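You operate a simulated robot arm through the tools that you are given. There is no shell and no other tool. Be economical: measure what you need, move in short steps, check, and stop when the job is done.

Carry out the task below with a simulated two-armed robot. There is one attempt and no reset: what you move stays moved.

Task
Take the cap off the clear bottle that says "panel cleaner" on the top of the van table and lay it down there.

The check looks at the end state, three seconds after you hand in, the way a careful person would. Anything else that was tipped, shoved, dropped, spilled or broken makes it a failure. A push-on lid holds only when it is set on centred and level and pressed home; a screw cap is set on level and turned clockwise until tight.

Robot
Two 7-joint arms with two-finger parallel grippers on one trunk, on a base that drives. Base frame: it is fixed to the floor where the robot stands at the start and does not move with it; the origin is under the middle of the robot, x ahead of it, y to its left, z up. Readings come in m, rad, newtons and seconds.
The left shoulder is at the start at [0.05, 0.161, 1.123], the right one opposite. With the tool pointing down near the work surface each hand reaches from about 0.22 to 0.68 m from the robot's upright axis, wherever it stands, measured 20 degrees to its own side. Payload 3.43 kg a hand.
Tool frame (each hand has its own): the origin (TCP) lies between the finger pads and is the grasp point; the fingertips stand 0.03 m ahead of it; z points along the fingers, y is the line along which they close. The gripper opens to 0.094 m. The fingers are 0.028 m wide and 0.01 m thick; the gripper's body (0.05 by 0.096 m) begins 0.055 m behind the TCP.
Orientation is told as [roll, pitch, yaw] about the base's x, y, z axes, in that order, counted from this pose: with the fingers straight down and closing along the base's y, the tool's x points along the base's -x, its y along +y and its z along -z.

Tools
- The arms move only by the tool step_arm. It takes "left_motion", "right_motion" or both (then of equal length, played together; a hand with none holds still); each is a list of rows, each a list of 7 numbers: the shift along the tool's x, y, z in m, then the turn, a rotation vector about the tool's x, y, z in rad, then the finger opening in m, from 0 to 0.094. In form: [[x, y, z, rx, ry, rz, claw], ...]. A call has 1 to 12 rows; each row shifts and turns the commanded pose from where the row before left it, along the tool's axes as they then stand. Each row takes 0.2 s and may step no farther than 0.05 m and 0.15 rad from the row before; otherwise, or with a gripper value out of range, the whole call is refused. Where a pose cannot be reached the arm comes as near as it can. A force on the tool above 40 N (or 10 N above the force at the start of the call, whichever is more), or a blocked arm, ends the call early, and 0.2 s more pass. Each finger travels about 0.045 m/s and halts on what it meets, pressing with about 45 N; the grip force reading is that of the motor and also rises with nothing between the fingers. The clock runs only during rows and for 0.2 s after the last one: add rows that do not move to give the fingers time. The reply holds the time, the measured pose of the TCP, the force on the tool along the base axes, the opening and the grip force, in the units named above and with some noise, with the torque about the TCP (base axes, N m) and any sound that the robot's microphone picked up.
- Cameras (640 x 400 px; columns grow to the right, rows downward): "scene" is now at [0.1318, -0.0132, 1.2622]; the picture's right is [-0.14, -0.99, 0.00], its down [-0.41, 0.06, -0.91] and it looks along [0.90, -0.13, -0.41] (base axes); focal length 262 px, centre (320, 200). "left" rides on the left gripper at [0.076, -0.014, -0.102] in its tool frame; the picture's right is [0.18, 0.98, 0.00], its down [-0.75, 0.14, -0.64] and it looks along [-0.63, 0.12, 0.77] (tool axes); focal length 243 px, centre (320, 200). "right" rides on the right gripper at [0.076, 0.014, -0.102] in its tool frame; the picture's right is [-0.18, 0.98, 0.00], its down [-0.75, -0.14, -0.64] and it looks along [-0.63, -0.12, 0.77] (tool axes); focal length 243 px, centre (320, 200). There is no depth. A picture from a camera that has moved, and an enlarged one, comes with that camera's place and axes in the base frame and with its lens.
- get_image(camera): a new picture of that camera. No time passes.
- raise_lower(by): slides the trunk up (or, below 0, down) by that many m; the arms and the scene camera ride with it, the base frame stays. It gives what a move gives, with no picture.
- steer(legs): drives the robot by 1 to 6 legs, each [ahead, left, turn to the left] in m, m and rad, along the robot's own axes; the way and the turn of a leg run together, so that a leg with both is an arc; at most 1.5 m and 3.142 rad a leg. The arms and the cameras ride along, it lands a little off, and it stops where it bumps. It gives what a move gives.
- aim_head(pan, tilt): turns the head with the scene camera to pan (to the left, within 1.396 rad either way) and tilt (down, from -0.506 to 1.204), counted from straight ahead of the robot. It gives what a move gives.
- inspect(camera, box): a new picture of the part [left, top, right, bottom] of that camera's present view, enlarged. No time passes.
- sign_off(): hands the job in; it is judged then, once.

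Work in short steps. Places have to be worked out from the pictures, the camera data and where the tool is seen: move nearer, look again, correct. Check each grasp and each placing, and mend what went wrong. You have 120 turns and 108 pictures in all, those below and enlarged ones among them. Open the grippers and draw the arms clear of the work before you hand the job in, unless the task says otherwise; then end with one line.

The tools are called by a JSON object that holds its "method" and its "body". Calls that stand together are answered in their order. step_arm: Moves the arms, as the interface text tells. Its arguments: {"type":"object","properties":{"left_motion":{"type":"array","items":{"type":"array","items":{"type":"number"}}},"right_motion":{"type":"array","items":{"type":"array","items":{"type":"number"}}}},"required":[]} The other tools are called the same way: raise_lower (by) slides the trunk up or down; steer (legs) drives the base; aim_head (pan, tilt) turns the head that bears the scene camera; get_image (camera) takes a picture; inspect (camera, box) takes an enlarged picture of a part of a camera's view; sign_off () hands the job in.

At the start:

```text
t: 0.0
left_eef_pos: [0.4228, 0.1919, 1.1646]
left_tool_rot: [-0.002, -0.001, 0.001]
left_wrist_force: [0.6, -0.1, 0.3]
left_moment: [-0.02, -0.01, -0.01]
left_width: 0.0939
left_grasp_force: 0.1
right_eef_pos: [0.3163, -0.1445, 1.1126]
right_tool_rot: [0.0, -0.001, 0.0]
right_wrist_force: [0.2, 0.5, -0.2]
right_moment: [-0.02, 0.0, 0.01]
right_width: 0.0939
right_grasp_force: 0.2
trunk travel left (down, up): [-0.15, 0.117]
robot x, y, heading: [0.0024, 0.0014, -0.003]
head pan, tilt: [-0.141, 0.422]
```

scene: 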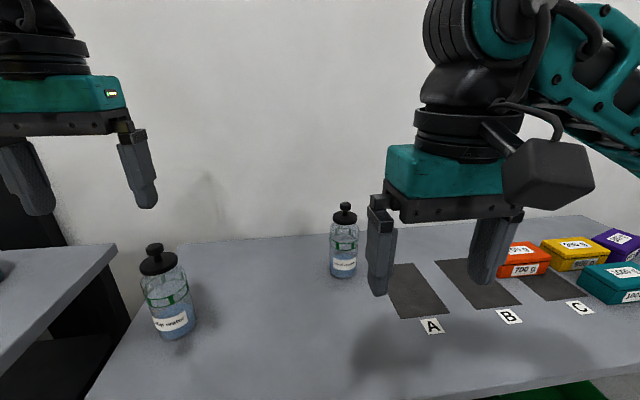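
right: 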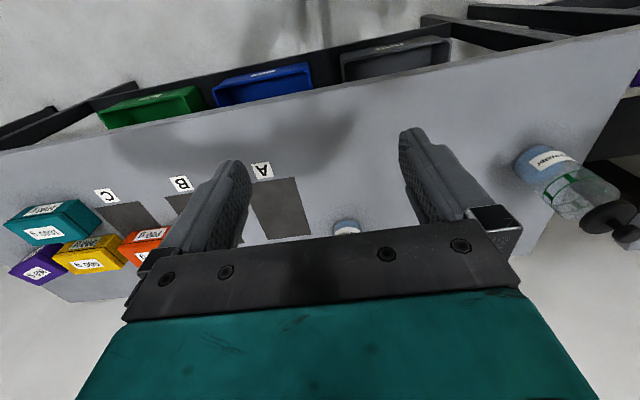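
left: 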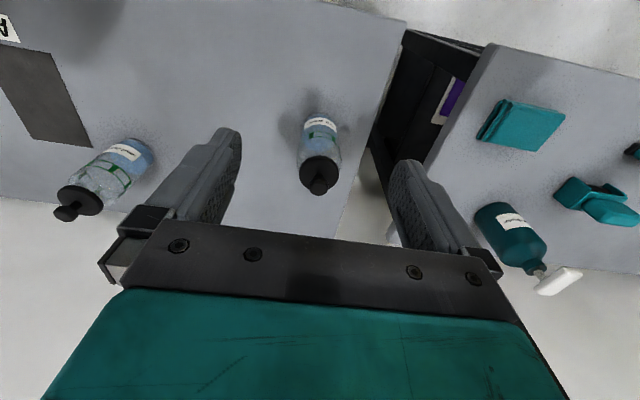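

Two clear bottles are in sight; I'll read both labels enlarged.

{"method": "inspect", "body": {"camera": "scene", "box": [120, 230, 220, 350]}}

{"method": "inspect", "body": {"camera": "scene", "box": [300, 195, 390, 290]}}

{"method": "inspect", "body": {"camera": "left", "box": [40, 90, 360, 240]}}

```text
3.33 times, centred on (170, 290) of scene
camera zoom: at [0.1318, -0.0132, 1.2622], right [-0.14, -0.99, 0.0], down [-0.41, 0.06, -0.91], along [0.9, -0.13, -0.41], focal length 874 px, centre (820, -100)
```

zoom: 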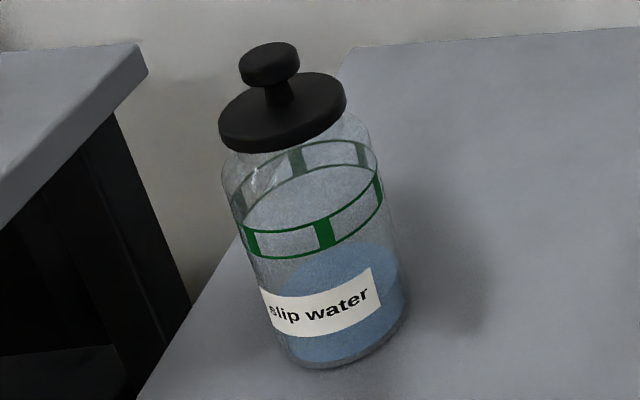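

```text
4.21 times, centred on (345, 242) of scene
camera zoom: at [0.1318, -0.0132, 1.2622], right [-0.14, -0.99, 0.0], down [-0.41, 0.06, -0.91], along [0.9, -0.13, -0.41], focal length 1104 px, centre (215, 21)
```

zoom: 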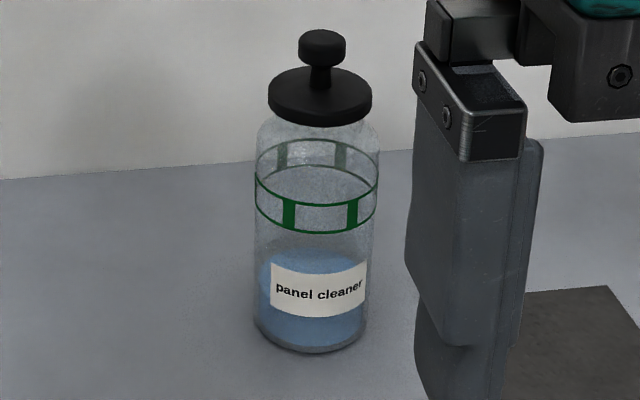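

```text
2.00 times, centred on (200, 165) of left
camera zoom: at [0.3474, 0.1785, 1.2675], right [-0.19, 0.98, 0.0], down [0.75, 0.14, 0.64], along [0.63, 0.12, -0.77], focal length 485 px, centre (560, 270)
```

zoom: 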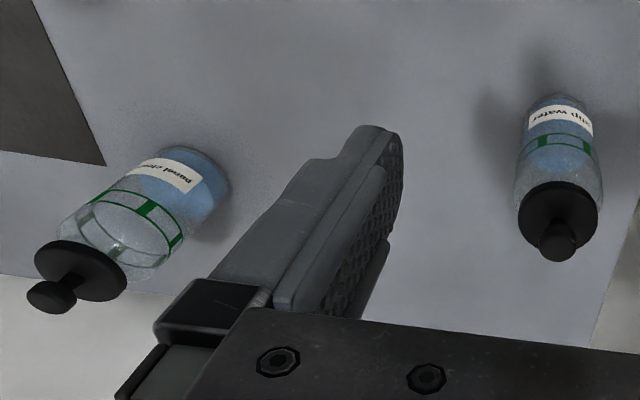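

The middle bottle is the one: base near (0.65, -0.146), knob about z 1.0. I'll look down to see the clearance at the table's near edge before driving any closer.

{"method": "aim_head", "body": {"pan": -0.2, "tilt": 0.95}}

{"method": "get_image", "body": {"camera": "scene"}}

```text
t: 0.9
left_eef_pos: [0.4223, 0.1921, 1.1648]
left_tool_rot: [-0.001, -0.001, 0.0]
left_wrist_force: [-0.1, 0.9, 0.4]
left_moment: [-0.02, 0.0, -0.03]
left_width: 0.0939
left_grasp_force: 0.0
right_eef_pos: [0.3139, -0.1453, 1.1123]
right_tool_rot: [0.0, 0.001, -0.001]
right_wrist_force: [-0.7, 0.6, 0.4]
right_moment: [0.0, 0.04, -0.03]
right_width: 0.0941
right_grasp_force: 0.1
trunk travel left (down, up): [-0.15, 0.117]
robot x, y, heading: [0.0025, -0.0011, 0.003]
head pan, tilt: [-0.201, 0.949]
```

```text
101 pictures are left
camera scene: at [0.1117, -0.0148, 1.2176], right [-0.2, -0.98, 0.0], down [-0.8, 0.16, -0.58], along [0.57, -0.12, -0.81], focal length 262 px, centre (320, 200)
```

scene: 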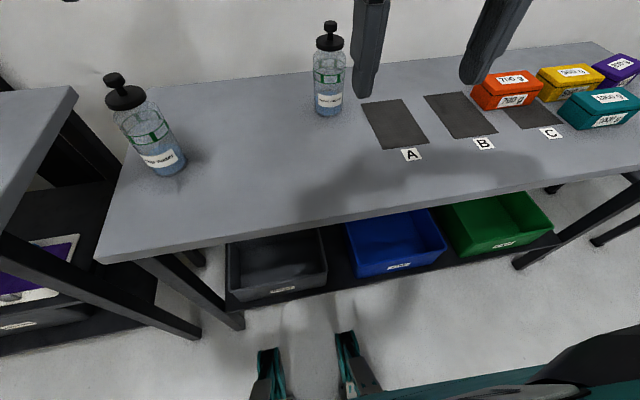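

The feet have about 0.1 m or more before the bins, so I drive ahead 0.08 m. That brings the bottle well within reach.

{"method": "steer", "body": {"legs": [[0.08, 0, 0]]}}

{"method": "aim_head", "body": {"pan": -0.25, "tilt": 0.6}}

{"method": "get_image", "body": {"camera": "scene"}}

{"method": "get_image", "body": {"camera": "right"}}

{"method": "get_image", "body": {"camera": "left"}}

```text
t: 2.0
left_eef_pos: [0.4721, 0.1929, 1.163]
left_tool_rot: [0.001, 0.001, 0.003]
left_wrist_force: [-0.9, -0.1, 0.1]
left_moment: [0.0, 0.01, -0.05]
left_width: 0.094
left_grasp_force: 0.0
right_eef_pos: [0.3607, -0.1448, 1.1109]
right_tool_rot: [0.0, 0.001, -0.002]
right_wrist_force: [0.3, -0.1, 0.5]
right_moment: [0.0, 0.01, 0.02]
right_width: 0.094
right_grasp_force: 0.0
trunk travel left (down, up): [-0.15, 0.117]
robot x, y, heading: [0.0485, -0.0022, 0.003]
head pan, tilt: [-0.201, 0.949]
stopped in leg 1: the robot was blocked; the commanded pose is now the measured one
```

```text
t: 2.8
left_eef_pos: [0.4713, 0.1948, 1.1619]
left_tool_rot: [0.001, 0.004, 0.004]
left_wrist_force: [0.4, -0.5, 0.6]
left_moment: [0.01, -0.03, 0.0]
left_width: 0.0941
left_grasp_force: 0.0
right_eef_pos: [0.3635, -0.1454, 1.1107]
right_tool_rot: [-0.002, 0.003, -0.004]
right_wrist_force: [0.6, 0.0, 0.0]
right_moment: [0.03, -0.02, 0.0]
right_width: 0.0938
right_grasp_force: 0.0
trunk travel left (down, up): [-0.15, 0.117]
robot x, y, heading: [0.0495, 0.0012, -0.0]
head pan, tilt: [-0.25, 0.6]
```

```text
100 pictures are left
camera scene: at [0.1743, -0.0221, 1.2459], right [-0.25, -0.97, 0.0], down [-0.55, 0.14, -0.82], along [0.8, -0.2, -0.57], focal length 262 px, centre (320, 200)
```

scene: 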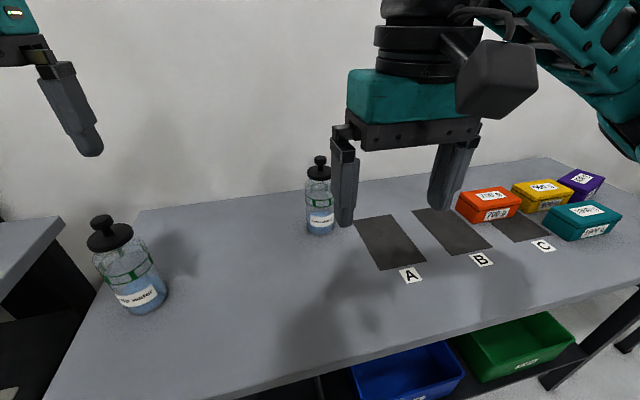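

```text
99 pictures are left
camera right: at [0.2875, -0.132, 1.2138], right [0.19, 0.98, 0.0], down [0.76, -0.14, 0.64], along [0.63, -0.12, -0.77], focal length 243 px, centre (320, 200)
```

right: 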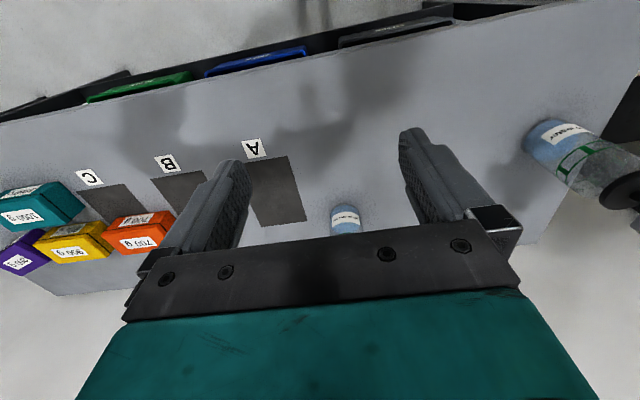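

```text
98 pictures are left
camera left: at [0.3967, 0.1786, 1.266], right [-0.19, 0.98, 0.0], down [0.76, 0.14, 0.64], along [0.63, 0.12, -0.77], focal length 243 px, centre (320, 200)
```

left: 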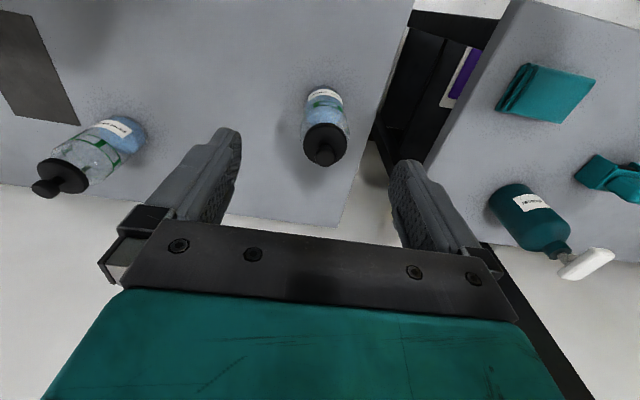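

The base was stopped at 0.049 by a bump. I'll re-measure the bottle from the new viewpoint with the scene and left cameras.

{"method": "inspect", "body": {"camera": "scene", "box": [270, 140, 370, 250]}}

{"method": "inspect", "body": {"camera": "left", "box": [20, 90, 180, 210]}}

{"method": "steer", "body": {"legs": [[-0.006, 0, 0]]}}

```text
3.64 times, centred on (320, 195) of scene
camera zoom: at [0.1743, -0.0221, 1.2459], right [-0.25, -0.97, 0.0], down [-0.55, 0.14, -0.82], along [0.8, -0.2, -0.57], focal length 953 px, centre (320, 218)
```

zoom: 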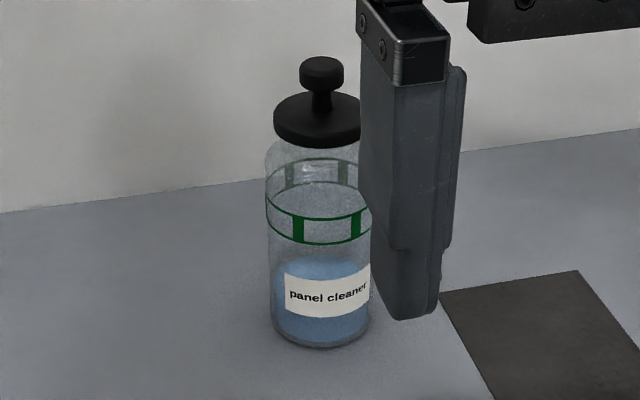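

```text
3.33 times, centred on (100, 150) of left
camera zoom: at [0.3967, 0.1786, 1.266], right [-0.19, 0.98, 0.0], down [0.76, 0.14, 0.64], along [0.63, 0.12, -0.77], focal length 809 px, centre (1053, 367)
```

zoom: 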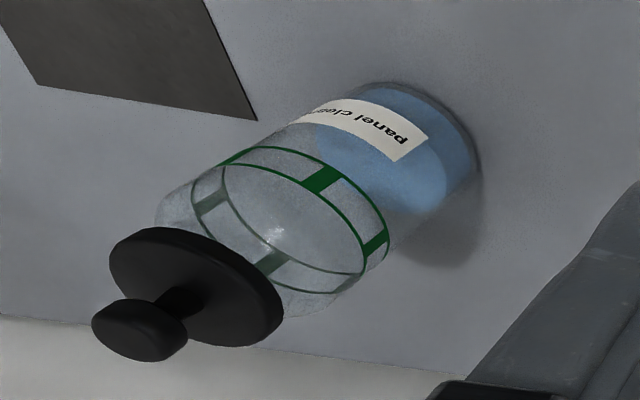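

```text
t: 3.6
left_eef_pos: [0.4661, 0.1926, 1.1627]
left_tool_rot: [-0.001, 0.004, 0.002]
left_wrist_force: [-0.9, -0.1, 0.5]
left_moment: [0.0, -0.02, 0.01]
left_width: 0.0938
left_grasp_force: 0.0
right_eef_pos: [0.357, -0.1451, 1.1117]
right_tool_rot: [0.0, 0.003, -0.001]
right_wrist_force: [-0.2, -0.5, 0.3]
right_moment: [-0.04, -0.01, 0.02]
right_width: 0.094
right_grasp_force: 0.0
trunk travel left (down, up): [-0.15, 0.117]
robot x, y, heading: [0.044, -0.0012, -0.0]
head pan, tilt: [-0.25, 0.6]
```

Triangulation puts the bottle's axis at about (0.656, -0.144), the cap disc at z≈0.974 and the knob at z≈1.003. I'll move the right hand aside and bring the left hand over, turning it (yaw -40°, pitch -60°) so it can hold the bottle body.

{"method": "step_arm", "body": {"left_motion": [[0, -0.045, 0, 0, 0, 0, 0.094], [0, -0.045, 0, 0, 0, 0, 0.094], [0, -0.04, 0, 0, 0, 0, 0.094], [0, 0, 0, 0, 0, 0.14, 0.094], [0, 0, 0, 0, 0, 0.14, 0.094], [0, 0, 0, 0, 0, 0.14, 0.094], [0, 0, 0, 0, 0, 0.14, 0.094], [0, 0, 0, 0, 0, 0.14, 0.094], [0, 0, 0, 0, -0.15, 0, 0.094], [0, 0, 0, 0, -0.15, 0, 0.094], [0, 0, 0, 0, -0.15, 0, 0.094], [0, 0, 0, 0, -0.15, 0, 0.094]], "right_motion": [[-0.02, -0.04, -0.02, 0, 0, 0, 0.094], [-0.02, -0.04, -0.02, 0, 0, 0, 0.094], [-0.02, -0.04, -0.02, 0, 0, 0, 0.094], [-0.02, -0.04, 0, 0, 0, 0, 0.094], [0, 0, 0, 0, 0, 0, 0.094], [0, 0, 0, 0, 0, 0, 0.094], [0, 0, 0, 0, 0, 0, 0.094], [0, 0, 0, 0, 0, 0, 0.094], [0, 0, 0, 0, 0, 0, 0.094], [0, 0, 0, 0, 0, 0, 0.094], [0, 0, 0, 0, 0, 0, 0.094], [0, 0, 0, 0, 0, 0, 0.094]]}}

```text
t: 6.2
left_eef_pos: [0.4666, 0.0634, 1.1618]
left_tool_rot: [-0.001, -0.599, -0.694]
left_wrist_force: [0.2, 0.2, 0.1]
left_moment: [0.0, 0.01, 0.0]
left_width: 0.0939
left_grasp_force: 0.0
right_eef_pos: [0.436, -0.3039, 1.1717]
right_tool_rot: [-0.001, 0.002, -0.003]
right_wrist_force: [0.1, -0.5, -0.2]
right_moment: [-0.04, 0.0, -0.02]
right_width: 0.0937
right_grasp_force: 0.0
trunk travel left (down, up): [-0.15, 0.117]
robot x, y, heading: [0.0393, 0.0007, -0.0]
head pan, tilt: [-0.25, 0.6]
```

Finishing the pitch, then going to a standoff about 0.14 m short of the grip pose.

{"method": "step_arm", "body": {"left_motion": [[0, 0, 0, 0, -0.15, 0, 0.094], [0, 0, 0, 0, -0.15, 0, 0.094], [0, 0, 0, 0, -0.15, 0, 0.094], [0.0148, -0.0062, 0.0367, 0, 0, 0, 0.094], [0.0148, -0.0062, 0.0367, 0, 0, 0, 0.094], [0.0148, -0.0062, 0.0367, 0, 0, 0, 0.094], [0.0148, -0.0062, 0.0367, 0, 0, 0, 0.094], [0.0148, -0.0062, 0.0367, 0, 0, 0, 0.094], [0.0148, -0.0062, 0.0367, 0, 0, 0, 0.094], [0, 0, 0, 0, 0, 0, 0.094]]}}

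{"method": "get_image", "body": {"camera": "left"}}

{"method": "get_image", "body": {"camera": "scene"}}

```text
t: 8.4
left_eef_pos: [0.5538, -0.0589, 0.9747]
left_tool_rot: [-0.004, -1.046, -0.694]
left_wrist_force: [0.3, 0.3, -0.5]
left_moment: [-0.03, 0.0, 0.06]
left_width: 0.094
left_grasp_force: 0.0
right_eef_pos: [0.4363, -0.3038, 1.1707]
right_tool_rot: [0.0, 0.003, -0.002]
right_wrist_force: [-0.5, 0.6, 0.2]
right_moment: [0.01, 0.0, -0.01]
right_width: 0.0945
right_grasp_force: 0.1
trunk travel left (down, up): [-0.15, 0.117]
robot x, y, heading: [0.041, -0.0009, -0.002]
head pan, tilt: [-0.25, 0.6]
```

```text
95 pictures are left
camera left: at [0.4475, 0.0106, 0.9604], right [0.56, 0.81, -0.16], down [-0.05, 0.22, 0.97], along [0.83, -0.54, 0.16], focal length 243 px, centre (320, 200)
```

left: 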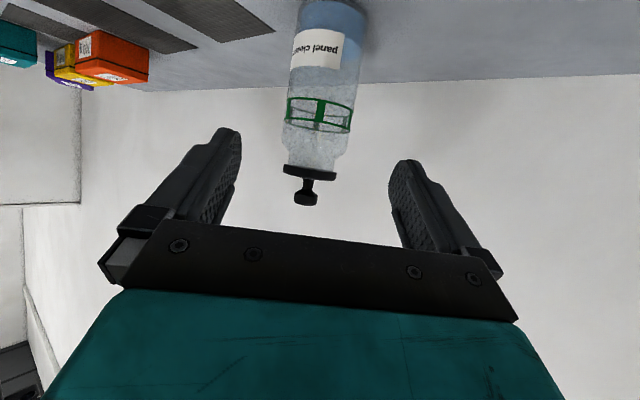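

```text
94 pictures are left
camera scene: at [0.1681, -0.022, 1.246], right [-0.25, -0.97, 0.0], down [-0.55, 0.14, -0.83], along [0.8, -0.2, -0.56], focal length 262 px, centre (320, 200)
```

scene: 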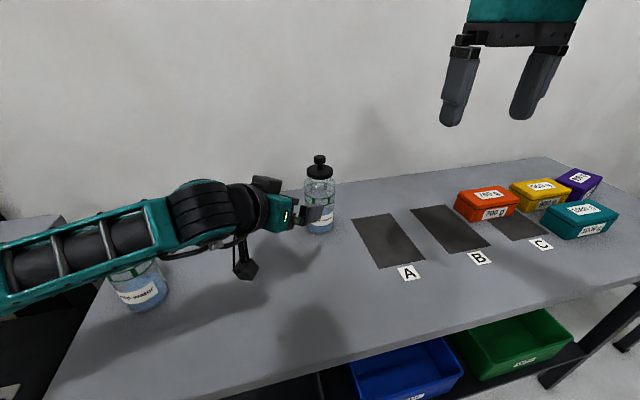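

The bottle lies between the fingers. The left forearm passes close to the slip-water bottle, so I'll check that before going on.

{"method": "aim_head", "body": {"pan": 0.5, "tilt": 0.75}}

{"method": "get_image", "body": {"camera": "scene"}}

{"method": "get_image", "body": {"camera": "right"}}

```text
t: 9.5
left_eef_pos: [0.5535, -0.0589, 0.9751]
left_tool_rot: [-0.004, -1.047, -0.692]
left_wrist_force: [-0.2, -0.4, -0.8]
left_moment: [0.01, -0.04, -0.01]
left_width: 0.0941
left_grasp_force: 0.2
right_eef_pos: [0.4365, -0.3042, 1.1712]
right_tool_rot: [-0.002, 0.003, -0.001]
right_wrist_force: [0.6, -0.2, -0.5]
right_moment: [-0.02, 0.0, -0.01]
right_width: 0.0938
right_grasp_force: 0.1
trunk travel left (down, up): [-0.15, 0.117]
robot x, y, heading: [0.0433, 0.0006, -0.003]
head pan, tilt: [0.499, 0.75]
```

```text
93 pictures are left
camera scene: at [0.1553, 0.0393, 1.2331], right [0.48, -0.88, 0.0], down [-0.6, -0.33, -0.73], along [0.64, 0.35, -0.68], focal length 262 px, centre (320, 200)
```

scene: 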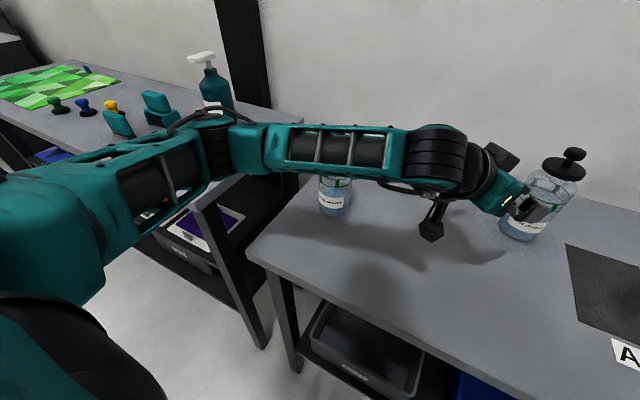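

```text
92 pictures are left
camera right: at [0.3607, -0.291, 1.2731], right [0.19, 0.98, 0.0], down [0.76, -0.14, 0.64], along [0.63, -0.12, -0.77], focal length 243 px, centre (320, 200)
```

right: 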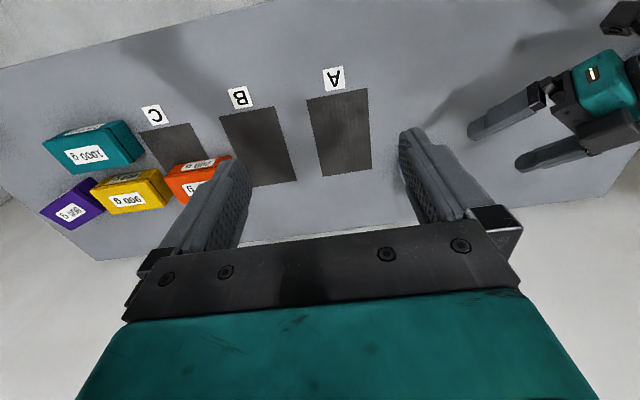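

The forearm would come within a couple of centimetres of the slip-water bottle. I'll retract along the same path, shift the base right 0.12 m so the elbow stays clear, and approach with a smaller yaw.

{"method": "step_arm", "body": {"left_motion": [[-0.0148, 0.0062, -0.0367, 0, 0, 0, 0.094], [-0.0148, 0.0062, -0.0367, 0, 0, 0, 0.094], [-0.0148, 0.0062, -0.0367, 0, 0, 0, 0.094], [-0.0148, 0.0062, -0.0367, 0, 0, 0, 0.094], [-0.0148, 0.0062, -0.0367, 0, 0, 0, 0.094], [0, 0, 0, 0, 0, 0, 0.094]]}}

{"method": "steer", "body": {"legs": [[0, -0.12, 0]]}}

{"method": "get_image", "body": {"camera": "scene"}}

```text
t: 10.9
left_eef_pos: [0.4809, 0.042, 1.1299]
left_tool_rot: [-0.004, -1.045, -0.694]
left_wrist_force: [0.7, -0.3, 0.5]
left_moment: [0.01, -0.01, -0.01]
left_width: 0.0943
left_grasp_force: 0.0
right_eef_pos: [0.4368, -0.3038, 1.1683]
right_tool_rot: [-0.001, 0.003, 0.0]
right_wrist_force: [0.1, 0.9, -0.4]
right_moment: [0.01, -0.01, -0.02]
right_width: 0.094
right_grasp_force: 0.0
trunk travel left (down, up): [-0.15, 0.117]
robot x, y, heading: [0.0404, 0.0024, 0.001]
head pan, tilt: [0.499, 0.75]
```

```text
t: 12.1
left_eef_pos: [0.4828, -0.0792, 1.1288]
left_tool_rot: [-0.002, -1.045, -0.695]
left_wrist_force: [0.4, 0.4, -0.4]
left_moment: [-0.01, -0.01, 0.03]
left_width: 0.094
left_grasp_force: 0.1
right_eef_pos: [0.4359, -0.4271, 1.1696]
right_tool_rot: [0.001, 0.003, -0.004]
right_wrist_force: [-0.2, -0.1, -0.1]
right_moment: [0.03, 0.02, -0.01]
right_width: 0.0941
right_grasp_force: 0.1
trunk travel left (down, up): [-0.15, 0.117]
robot x, y, heading: [0.0415, -0.1163, 0.001]
head pan, tilt: [0.499, 0.75]
```

```text
91 pictures are left
camera scene: at [0.1553, -0.0816, 1.2332], right [0.48, -0.88, 0.0], down [-0.6, -0.33, -0.73], along [0.64, 0.35, -0.68], focal length 262 px, centre (320, 200)
```

scene: 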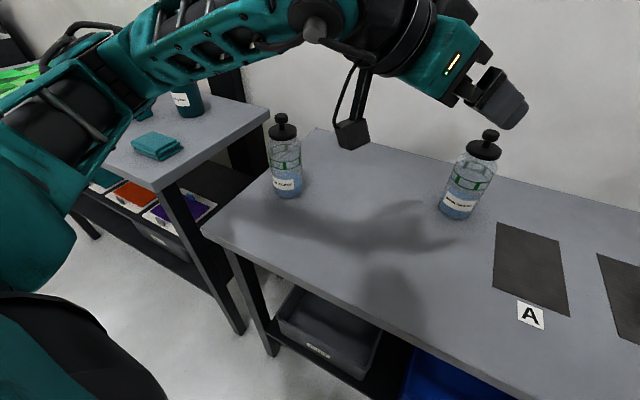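

Now I turn the left hand to yaw ≈ -0.3 and go to a new standoff.

{"method": "step_arm", "body": {"left_motion": [[0, 0, 0, -0.1127, 0, -0.065, 0.094], [0, 0, 0, -0.1127, 0, -0.065, 0.094], [0, 0, 0, -0.1127, 0, -0.065, 0.094], [0.0268, -0.0027, 0.0307, 0, 0, 0, 0.094], [0.0268, -0.0027, 0.0307, 0, 0, 0, 0.094], [0.0268, -0.0027, 0.0307, 0, 0, 0, 0.094], [0.0268, -0.0027, 0.0307, 0, 0, 0, 0.094], [0, 0, 0, 0, 0, 0, 0.094]]}}

{"method": "get_image", "body": {"camera": "scene"}}

{"method": "get_image", "body": {"camera": "left"}}

```text
t: 13.9
left_eef_pos: [0.5273, -0.1028, 0.976]
left_tool_rot: [-0.001, -1.045, -0.306]
left_wrist_force: [-0.5, 0.5, 0.2]
left_moment: [-0.02, -0.04, 0.01]
left_width: 0.0938
left_grasp_force: 0.1
right_eef_pos: [0.4356, -0.426, 1.1698]
right_tool_rot: [0.0, 0.002, -0.002]
right_wrist_force: [0.2, -0.3, 0.9]
right_moment: [0.01, 0.02, 0.01]
right_width: 0.0941
right_grasp_force: 0.2
trunk travel left (down, up): [-0.15, 0.117]
robot x, y, heading: [0.0389, -0.1218, -0.002]
head pan, tilt: [0.499, 0.75]
```

```text
90 pictures are left
camera scene: at [0.1552, -0.0809, 1.2331], right [0.48, -0.88, 0.0], down [-0.6, -0.33, -0.73], along [0.64, 0.35, -0.68], focal length 262 px, centre (320, 200)
```

scene: 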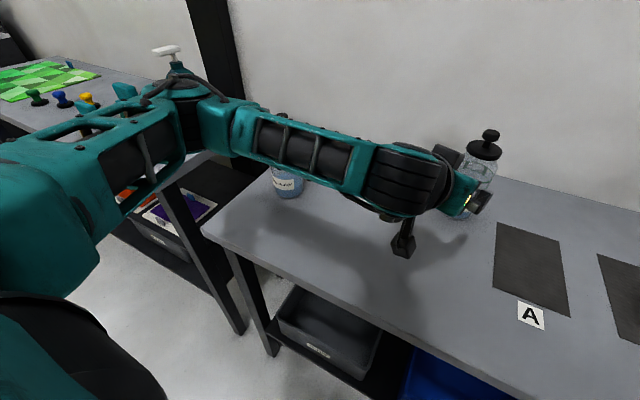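

```text
89 pictures are left
camera left: at [0.403, -0.0786, 0.9628], right [0.21, 0.96, -0.16], down [-0.13, 0.19, 0.97], along [0.97, -0.18, 0.16], focal length 243 px, centre (320, 200)
```

left: 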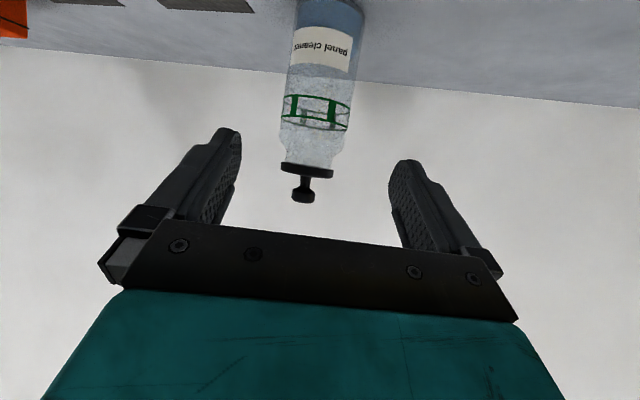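

The bottle is confirmed at (0.656, -0.145). I advance 0.09 m along the fingers and check the forearm clearance.

{"method": "step_arm", "body": {"left_motion": [[0, -0.001, 0.03, 0, 0, 0, 0.094], [0, -0.001, 0.03, 0, 0, 0, 0.094], [0, 0, 0.03, 0, 0, 0, 0.094], [0, 0, 0, 0, 0, 0, 0.094]]}}

{"method": "get_image", "body": {"camera": "scene"}}

{"method": "get_image", "body": {"camera": "left"}}

```text
t: 14.9
left_eef_pos: [0.6029, -0.1305, 0.93]
left_tool_rot: [-0.001, -1.045, -0.305]
left_wrist_force: [0.4, 0.2, 0.2]
left_moment: [0.0, -0.03, 0.01]
left_width: 0.0941
left_grasp_force: 0.1
right_eef_pos: [0.4357, -0.4252, 1.1707]
right_tool_rot: [0.0, 0.003, -0.002]
right_wrist_force: [0.0, 0.7, -0.5]
right_moment: [-0.01, -0.06, 0.01]
right_width: 0.0941
right_grasp_force: 0.0
trunk travel left (down, up): [-0.15, 0.117]
robot x, y, heading: [0.044, -0.1234, 0.001]
head pan, tilt: [0.499, 0.75]
```

```text
88 pictures are left
camera scene: at [0.1552, -0.0809, 1.2331], right [0.48, -0.88, 0.0], down [-0.6, -0.33, -0.73], along [0.64, 0.35, -0.68], focal length 262 px, centre (320, 200)
```

scene: 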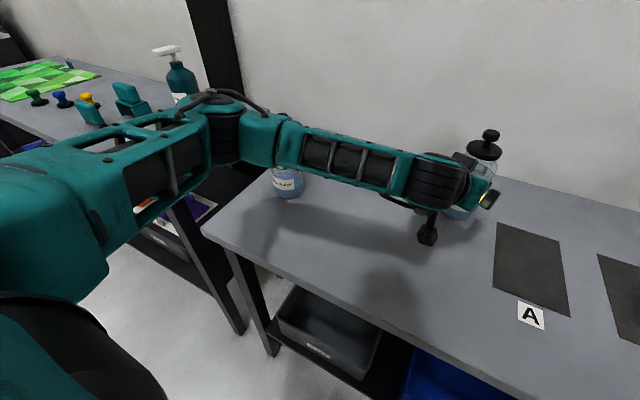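

```text
87 pictures are left
camera left: at [0.4787, -0.1055, 0.9172], right [0.21, 0.96, -0.16], down [-0.13, 0.19, 0.97], along [0.97, -0.18, 0.16], focal length 243 px, centre (320, 200)
```

left: 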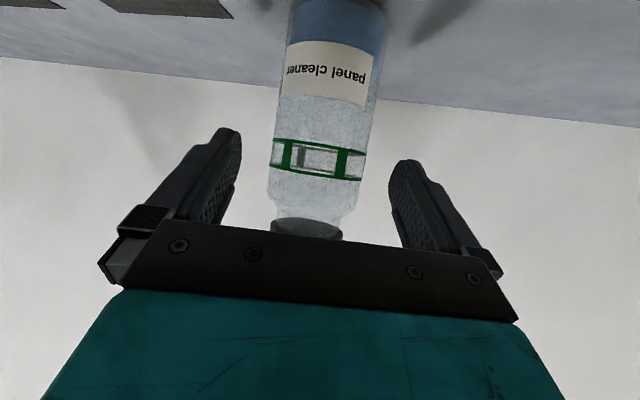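

Elbow clearance is fine (~5 cm) and the bottle is centred. I advance the last 0.05 m and then close slowly on the body.

{"method": "step_arm", "body": {"left_motion": [[0, 0.001, 0.02, 0, 0, 0, 0.094], [0, 0, 0.02, 0, 0, 0, 0.094], [0, 0, 0.011, 0, 0, 0, 0.094], [0, 0, 0, 0, 0, 0, 0.094]]}}

{"method": "get_image", "body": {"camera": "left"}}

{"method": "aim_head", "body": {"pan": 0.0, "tilt": 0.6}}

{"method": "get_image", "body": {"camera": "scene"}}

```text
t: 15.9
left_eef_pos: [0.6441, -0.1421, 0.9059]
left_tool_rot: [0.0, -1.046, -0.308]
left_wrist_force: [0.0, 0.2, -0.8]
left_moment: [-0.01, 0.01, 0.01]
left_width: 0.0941
left_grasp_force: 0.2
right_eef_pos: [0.4374, -0.4255, 1.1706]
right_tool_rot: [-0.001, 0.004, -0.003]
right_wrist_force: [0.0, 0.1, 0.9]
right_moment: [0.03, 0.0, 0.01]
right_width: 0.0938
right_grasp_force: 0.1
trunk travel left (down, up): [-0.15, 0.117]
robot x, y, heading: [0.0414, -0.1199, 0.0]
head pan, tilt: [0.499, 0.75]
```

```text
86 pictures are left
camera left: at [0.52, -0.1183, 0.8912], right [0.21, 0.96, -0.16], down [-0.13, 0.19, 0.97], along [0.97, -0.18, 0.16], focal length 243 px, centre (320, 200)
```

left: 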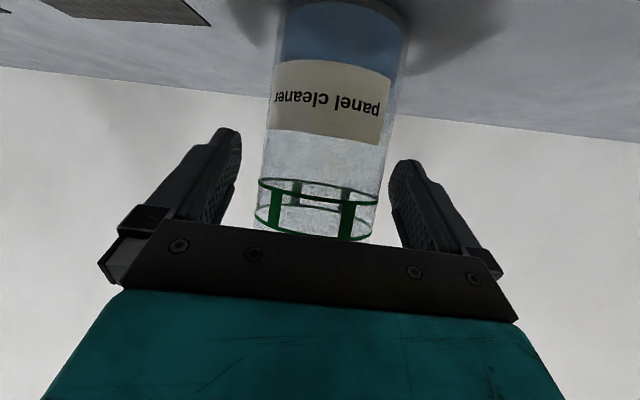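

```text
t: 16.8
left_eef_pos: [0.6445, -0.1432, 0.9055]
left_tool_rot: [-0.002, -1.047, -0.304]
left_wrist_force: [0.4, 0.4, -0.4]
left_moment: [0.01, 0.01, -0.03]
left_width: 0.0941
left_grasp_force: 0.0
right_eef_pos: [0.4366, -0.4265, 1.1702]
right_tool_rot: [0.001, 0.004, -0.003]
right_wrist_force: [-0.2, -0.4, -0.2]
right_moment: [-0.03, -0.03, -0.02]
right_width: 0.0942
right_grasp_force: 0.2
trunk travel left (down, up): [-0.15, 0.117]
robot x, y, heading: [0.0443, -0.1209, 0.001]
head pan, tilt: [0.0, 0.6]
```

```text
85 pictures are left
camera scene: at [0.1709, -0.1205, 1.246], right [0.0, -1.0, 0.0], down [-0.57, 0.0, -0.82], along [0.82, 0.0, -0.57], focal length 262 px, centre (320, 200)
```

scene: 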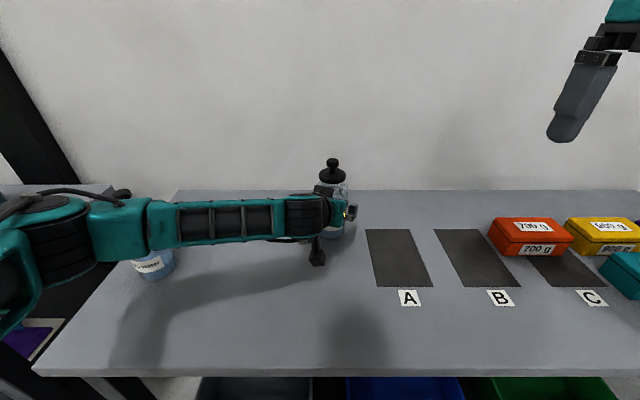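

The bottle is centred between the pads, so I close the left gripper.

{"method": "step_arm", "body": {"left_motion": [[0, 0, 0, 0, 0, 0, 0.08], [0, 0, 0, 0, 0, 0, 0.07], [0, 0, 0, 0, 0, 0, 0.06], [0, 0, 0, 0, 0, 0, 0.055], [0, 0, 0, 0, 0, 0, 0.055]]}}

{"method": "get_image", "body": {"camera": "left"}}

{"method": "inspect", "body": {"camera": "scene", "box": [270, 140, 400, 270]}}

```text
t: 18.0
left_eef_pos: [0.6447, -0.1431, 0.905]
left_tool_rot: [-0.001, -1.044, -0.305]
left_wrist_force: [1.7, -0.2, 0.3]
left_moment: [0.03, -0.03, -0.01]
left_width: 0.07
left_grasp_force: 45.0
right_eef_pos: [0.4369, -0.425, 1.1702]
right_tool_rot: [-0.001, 0.005, -0.002]
right_wrist_force: [0.2, -0.4, -0.2]
right_moment: [0.0, 0.02, 0.02]
right_width: 0.0938
right_grasp_force: 0.1
trunk travel left (down, up): [-0.15, 0.117]
robot x, y, heading: [0.0428, -0.1189, -0.002]
head pan, tilt: [0.0, 0.6]
```

```text
84 pictures are left
camera left: at [0.5201, -0.118, 0.8914], right [0.21, 0.96, -0.16], down [-0.13, 0.19, 0.97], along [0.97, -0.18, 0.16], focal length 243 px, centre (320, 200)
```

left: 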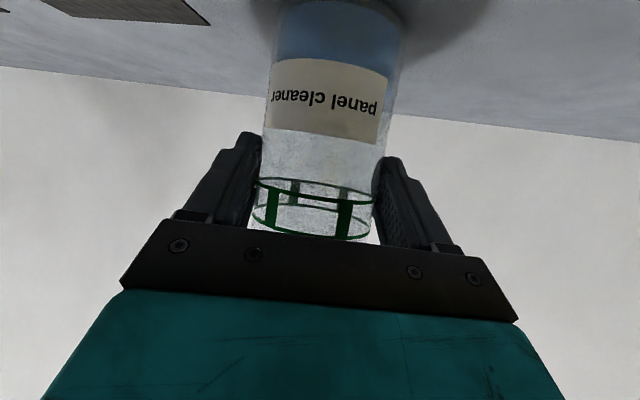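

```text
3.08 times, centred on (335, 205) of scene
camera zoom: at [0.1709, -0.1206, 1.246], right [0.0, -1.0, 0.0], down [-0.56, 0.0, -0.83], along [0.83, 0.0, -0.56], focal length 806 px, centre (274, 185)
```

zoom: 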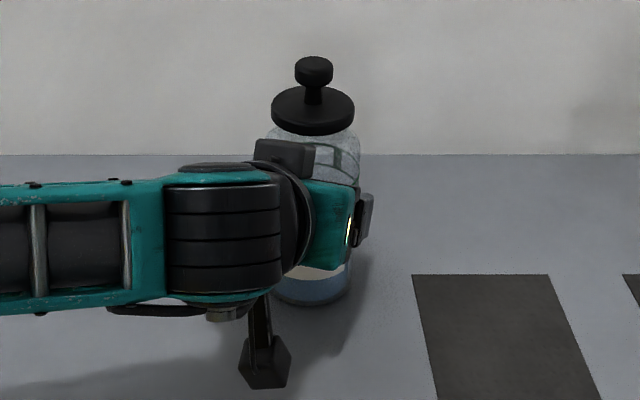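

The grip is firm (0.070 m, 45 N). There's a dark block of the left hand near the cap, so I look closer before bringing the right hand in.

{"method": "inspect", "body": {"camera": "scene", "box": [305, 150, 365, 210]}}

{"method": "get_image", "body": {"camera": "right"}}

```text
6.67 times, centred on (335, 180) of scene
camera zoom: at [0.1709, -0.1206, 1.246], right [0.0, -1.0, 0.0], down [-0.56, 0.0, -0.83], along [0.83, 0.0, -0.56], focal length 1747 px, centre (220, 333)
```

zoom: 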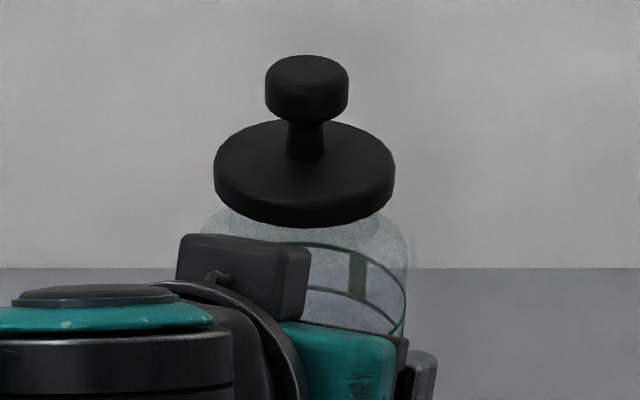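

```text
81 pictures are left
camera right: at [0.3603, -0.4115, 1.2731], right [0.19, 0.98, 0.0], down [0.76, -0.14, 0.64], along [0.63, -0.12, -0.77], focal length 243 px, centre (320, 200)
```

right: 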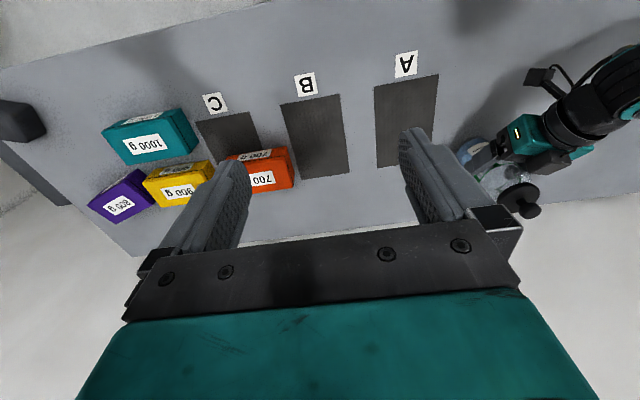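

That is a wrist-mounted block at about x 0.56, top z≈1.01, so it's clear of where the right fingers will be. The disc is about 57 mm wide, z 0.973–0.986, axis y≈-0.147. I bring the right hand above the cap.

{"method": "step_arm", "body": {"right_motion": [[-0.0274, 0.0347, 0.005, 0, 0, 0, 0.094], [-0.0274, 0.0347, 0.005, 0, 0, 0, 0.094], [-0.0274, 0.0347, 0.005, 0, 0, 0, 0.094], [-0.0274, 0.0347, 0.005, 0, 0, 0, 0.094], [-0.0274, 0.0347, 0.005, 0, 0, 0, 0.094], [-0.0274, 0.0347, 0.005, 0, 0, 0, 0.094], [-0.0274, 0.0347, 0.005, 0, 0, 0, 0.094], [-0.0274, 0.0347, 0.005, 0, 0, 0, 0.094], [0, 0, 0, 0, 0, 0, 0.094]]}}

{"method": "get_image", "body": {"camera": "right"}}

{"method": "get_image", "body": {"camera": "scene"}}

```text
t: 20.0
left_eef_pos: [0.6455, -0.1416, 0.9055]
left_tool_rot: [-0.001, -1.044, -0.305]
left_wrist_force: [0.2, 0.3, 1.1]
left_moment: [-0.04, 0.0, 0.01]
left_width: 0.0696
left_grasp_force: 44.5
right_eef_pos: [0.6301, -0.1589, 1.1194]
right_tool_rot: [-0.003, 0.003, -0.002]
right_wrist_force: [0.0, 0.6, 0.1]
right_moment: [0.0, -0.01, -0.01]
right_width: 0.0938
right_grasp_force: 0.1
right hand out of reach, approached as far as the arm can: row 8
trunk travel left (down, up): [-0.15, 0.117]
robot x, y, heading: [0.0418, -0.1217, 0.002]
head pan, tilt: [0.0, 0.6]
```

```text
80 pictures are left
camera right: at [0.5534, -0.1455, 1.2209], right [0.19, 0.98, 0.0], down [0.75, -0.14, 0.64], along [0.63, -0.12, -0.77], focal length 243 px, centre (320, 200)
```

right: 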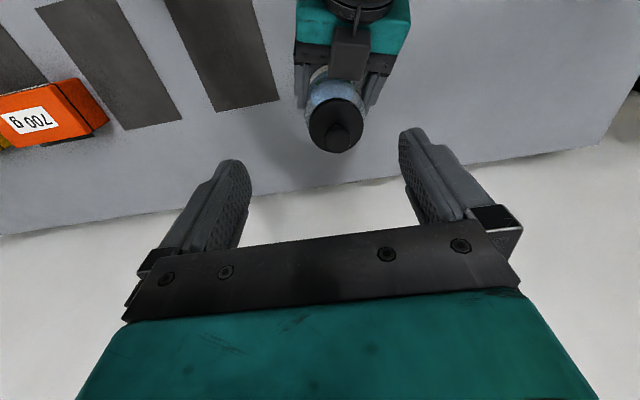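

```text
79 pictures are left
camera scene: at [0.1707, -0.1207, 1.246], right [0.0, -1.0, 0.0], down [-0.56, 0.0, -0.83], along [0.83, 0.0, -0.56], focal length 262 px, centre (320, 200)
```

scene: 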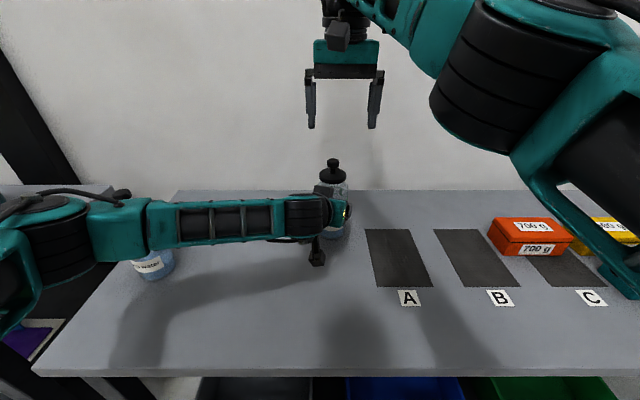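

The arm runs out of reach only at this height. I'll centre in y, lower to 1.07 (tips still above the knob) and extend forward again.

{"method": "step_arm", "body": {"right_motion": [[0, 0.006, 0.02, 0, 0, 0, 0.094], [0, 0.006, 0.025, 0, 0, 0, 0.094], [-0.013, 0, 0, 0, 0, 0, 0.094], [-0.013, 0, 0, 0, 0, 0, 0.094], [0, 0, 0, 0, 0, 0, 0.094]]}}

{"method": "get_image", "body": {"camera": "right"}}

{"method": "get_image", "body": {"camera": "scene"}}

```text
t: 21.2
left_eef_pos: [0.6449, -0.1431, 0.9045]
left_tool_rot: [-0.002, -1.046, -0.307]
left_wrist_force: [-0.8, 0.4, -0.7]
left_moment: [-0.01, 0.02, 0.0]
left_width: 0.0699
left_grasp_force: 45.4
right_eef_pos: [0.6405, -0.1526, 1.0712]
right_tool_rot: [-0.001, 0.001, -0.003]
right_wrist_force: [-0.2, 0.3, 0.0]
right_moment: [0.0, 0.0, 0.01]
right_width: 0.0941
right_grasp_force: 0.0
right hand out of reach, approached as far as the arm can: row 4
trunk travel left (down, up): [-0.15, 0.117]
robot x, y, heading: [0.0409, -0.1199, -0.003]
head pan, tilt: [0.0, 0.6]
```

```text
78 pictures are left
camera right: at [0.565, -0.1384, 1.1743], right [0.19, 0.98, 0.0], down [0.75, -0.14, 0.64], along [0.63, -0.12, -0.77], focal length 243 px, centre (320, 200)
```

right: 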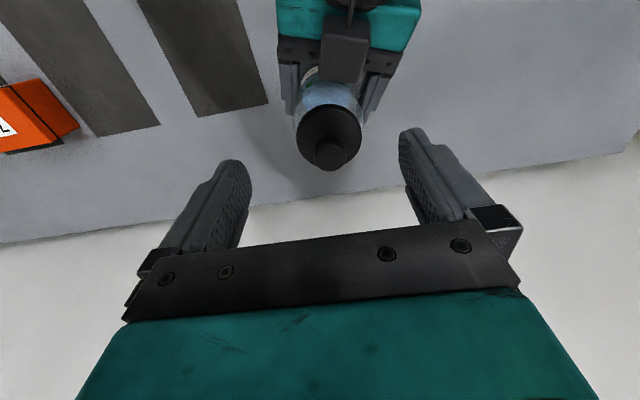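

```text
77 pictures are left
camera scene: at [0.1708, -0.1206, 1.246], right [0.0, -1.0, 0.0], down [-0.56, 0.0, -0.83], along [0.83, 0.0, -0.56], focal length 262 px, centre (320, 200)
```

scene: 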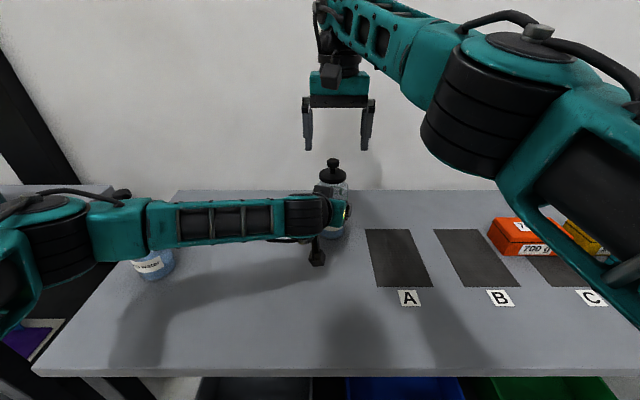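

The reach falls about 1.5 cm short. The left hand has the bottle firmly, so I'll slide it gently 0.03 m toward the robot and return it to its place before I let go.

{"method": "step_arm", "body": {"left_motion": [[0.0036, -0.0022, -0.0062, 0, 0, 0, 0.055], [0.0036, -0.0022, -0.0062, 0, 0, 0, 0.055], [0.0036, -0.0022, -0.0062, 0, 0, 0, 0.055], [0.0036, -0.0022, -0.0062, 0, 0, 0, 0.055], [0, 0, 0, 0, 0, 0, 0.055]]}}

{"method": "get_image", "body": {"camera": "right"}}

{"method": "inspect", "body": {"camera": "scene", "box": [270, 90, 400, 220]}}

```text
t: 22.4
left_eef_pos: [0.6152, -0.1443, 0.9055]
left_tool_rot: [-0.003, -1.05, -0.306]
left_wrist_force: [2.8, -0.3, 7.7]
left_moment: [-0.11, -0.1, 0.04]
left_width: 0.0693
left_grasp_force: 44.8
right_eef_pos: [0.6416, -0.153, 1.0721]
right_tool_rot: [-0.002, 0.002, -0.004]
right_wrist_force: [0.1, -0.1, 0.4]
right_moment: [-0.01, 0.05, 0.01]
right_width: 0.0942
right_grasp_force: 0.0
trunk travel left (down, up): [-0.15, 0.117]
robot x, y, heading: [0.0427, -0.119, 0.002]
head pan, tilt: [0.0, 0.6]
```

```text
76 pictures are left
camera right: at [0.5646, -0.1384, 1.1747], right [0.19, 0.98, 0.0], down [0.75, -0.14, 0.64], along [0.63, -0.12, -0.77], focal length 243 px, centre (320, 200)
```

right: 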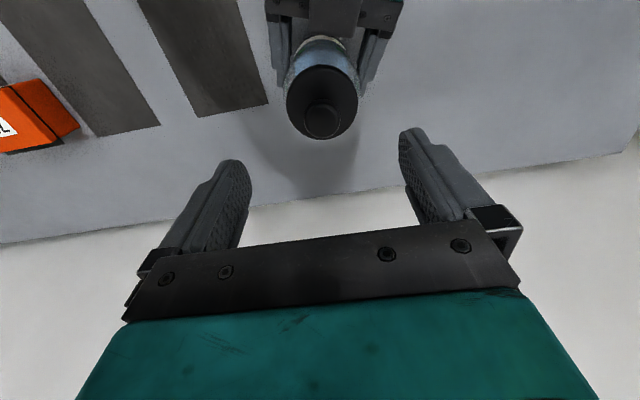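

```text
3.08 times, centred on (335, 155) of scene
camera zoom: at [0.1704, -0.1206, 1.2461], right [0.0, -1.0, 0.0], down [-0.56, 0.0, -0.83], along [0.83, 0.0, -0.56], focal length 806 px, centre (274, 338)
```

zoom: 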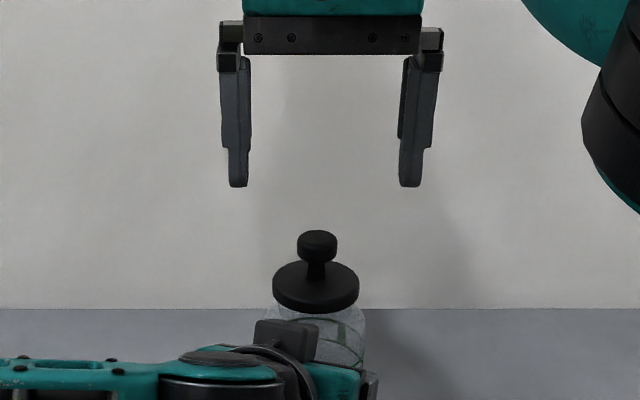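

The cap centre is now at (0.627, -0.148), which the right hand can reach. I centre above it and descend so the tips straddle the disc.

{"method": "step_arm", "body": {"right_motion": [[0.0146, 0.005, 0, 0, 0, 0, 0.094], [0, 0, 0.025, 0, 0, 0, 0.094], [0, 0, 0.025, 0, 0, 0, 0.094], [0, 0, 0, 0, 0, 0, 0.094]]}}

{"method": "inspect", "body": {"camera": "scene", "box": [270, 90, 400, 220]}}

{"method": "get_image", "body": {"camera": "right"}}

```text
t: 23.4
left_eef_pos: [0.6133, -0.1428, 0.9066]
left_tool_rot: [-0.002, -1.049, -0.306]
left_wrist_force: [0.0, 1.1, 12.3]
left_moment: [-0.23, -0.03, 0.07]
left_width: 0.0691
left_grasp_force: 45.5
right_eef_pos: [0.6258, -0.1476, 1.0238]
right_tool_rot: [-0.001, 0.002, -0.003]
right_wrist_force: [-0.5, 0.5, -0.6]
right_moment: [0.0, 0.0, 0.01]
right_width: 0.0937
right_grasp_force: 0.0
trunk travel left (down, up): [-0.15, 0.117]
robot x, y, heading: [0.0448, -0.1202, -0.0]
head pan, tilt: [0.0, 0.6]
```

```text
3.08 times, centred on (335, 155) of scene
camera zoom: at [0.1697, -0.1205, 1.2462], right [0.0, -1.0, 0.0], down [-0.56, 0.0, -0.83], along [0.83, 0.0, -0.56], focal length 806 px, centre (274, 338)
```

zoom: 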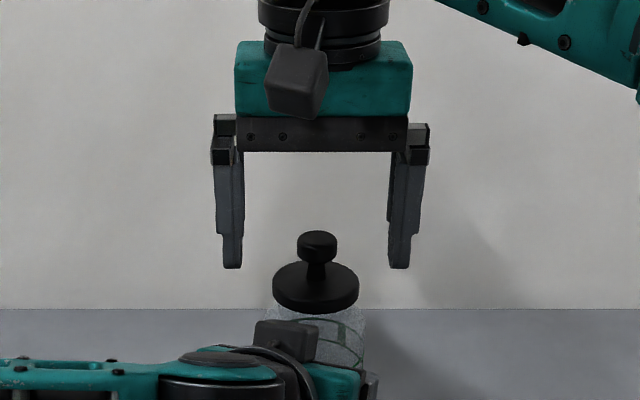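

```text
73 pictures are left
camera right: at [0.5496, -0.1337, 1.1257], right [0.19, 0.98, 0.0], down [0.75, -0.14, 0.64], along [0.63, -0.12, -0.77], focal length 243 px, centre (320, 200)
```

right: 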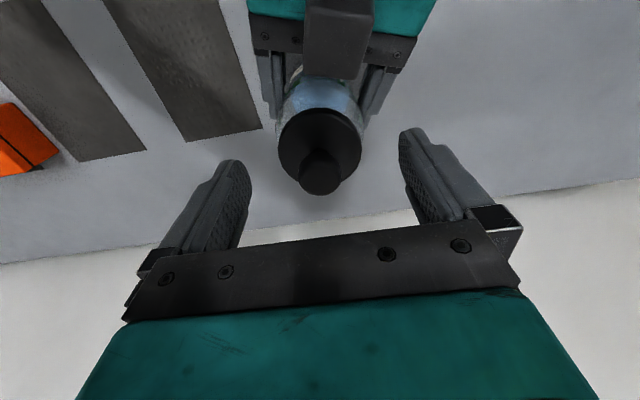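

Well centred. I relieve the left hand's slight downward press by 1 mm and descend 0.024 m with the right.

{"method": "step_arm", "body": {"left_motion": [[-0.0009, 0, -0.0005, 0, 0, 0, 0.055], [0, 0, 0, 0, 0, 0, 0.055], [0, 0, 0, 0, 0, 0, 0.055]], "right_motion": [[0, 0, 0.012, 0, 0, 0, 0.094], [0, 0, 0.013, 0, 0, 0, 0.094], [0, 0, 0, 0, 0, 0, 0.094]]}}

{"method": "inspect", "body": {"camera": "scene", "box": [285, 130, 385, 230]}}

{"method": "get_image", "body": {"camera": "right"}}

```text
t: 24.2
left_eef_pos: [0.6137, -0.1431, 0.9043]
left_tool_rot: [-0.001, -1.048, -0.307]
left_wrist_force: [1.0, -1.9, 8.5]
left_moment: [-0.26, -0.04, 0.04]
left_width: 0.0693
left_grasp_force: 45.0
right_eef_pos: [0.6266, -0.1489, 0.9975]
right_tool_rot: [0.0, 0.001, -0.004]
right_wrist_force: [-0.7, -1.1, 0.5]
right_moment: [0.03, -0.02, -0.01]
right_width: 0.0939
right_grasp_force: 0.1
trunk travel left (down, up): [-0.15, 0.117]
robot x, y, heading: [0.041, -0.1205, -0.005]
head pan, tilt: [0.0, 0.6]
```

```text
4.00 times, centred on (335, 180) of scene
camera zoom: at [0.1701, -0.1207, 1.2461], right [0.0, -1.0, 0.0], down [-0.56, 0.0, -0.83], along [0.83, 0.0, -0.56], focal length 1048 px, centre (260, 280)
```

zoom: 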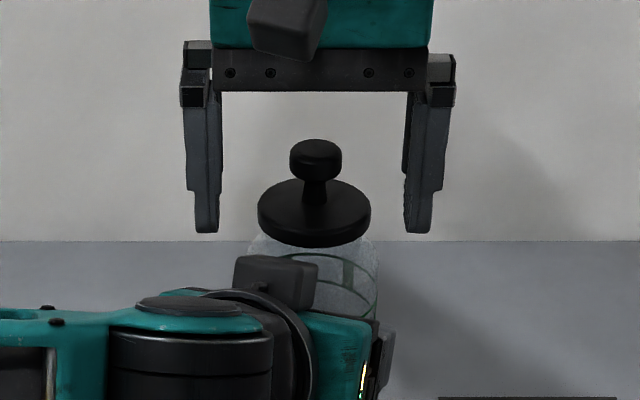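

```text
71 pictures are left
camera right: at [0.5503, -0.1336, 1.1002], right [0.19, 0.98, 0.0], down [0.75, -0.14, 0.64], along [0.63, -0.12, -0.77], focal length 243 px, centre (320, 200)
```

right: 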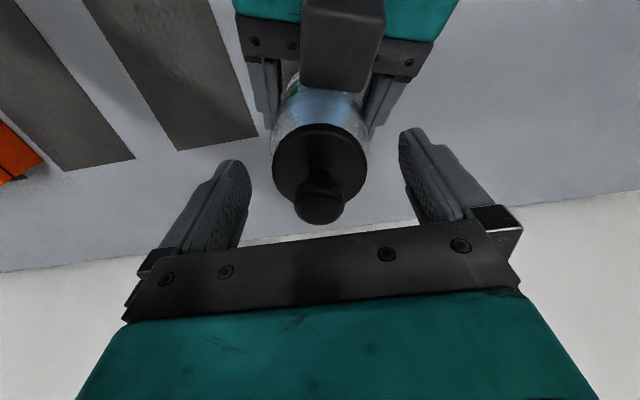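

The tips are level with the bottom of the disc and centred. I close the right gripper on the disc.

{"method": "step_arm", "body": {"right_motion": [[0, 0, 0, 0, 0, 0, 0.08], [0, 0, 0, 0, 0, 0, 0.07], [0, 0, 0, 0, 0, 0, 0.06], [0, 0, 0, 0, 0, 0, 0.05], [0, 0, 0, 0, 0, 0, 0.045], [0, 0, 0, 0, 0, 0, 0.045]]}}

{"method": "inspect", "body": {"camera": "scene", "box": [285, 130, 385, 230]}}

```text
t: 25.6
left_eef_pos: [0.6144, -0.1428, 0.9048]
left_tool_rot: [-0.002, -1.046, -0.307]
left_wrist_force: [-2.4, -1.8, 7.2]
left_moment: [-0.14, 0.06, -0.03]
left_width: 0.0692
left_grasp_force: 44.9
right_eef_pos: [0.6263, -0.1472, 0.9985]
right_tool_rot: [-0.001, 0.001, -0.001]
right_wrist_force: [0.0, 0.0, -0.9]
right_moment: [0.02, -0.01, 0.02]
right_width: 0.0552
right_grasp_force: 45.1
trunk travel left (down, up): [-0.15, 0.117]
robot x, y, heading: [0.0433, -0.1221, 0.0]
head pan, tilt: [0.0, 0.6]
heard: snap
```

```text
4.00 times, centred on (335, 180) of scene
camera zoom: at [0.17, -0.1207, 1.2461], right [0.0, -1.0, 0.0], down [-0.56, 0.0, -0.83], along [0.83, 0.0, -0.56], focal length 1048 px, centre (260, 280)
```

zoom: 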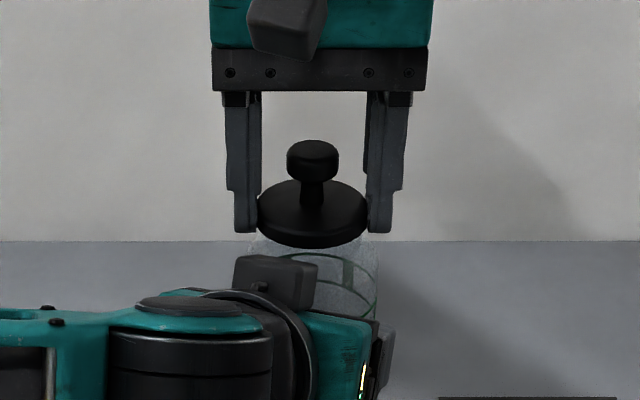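

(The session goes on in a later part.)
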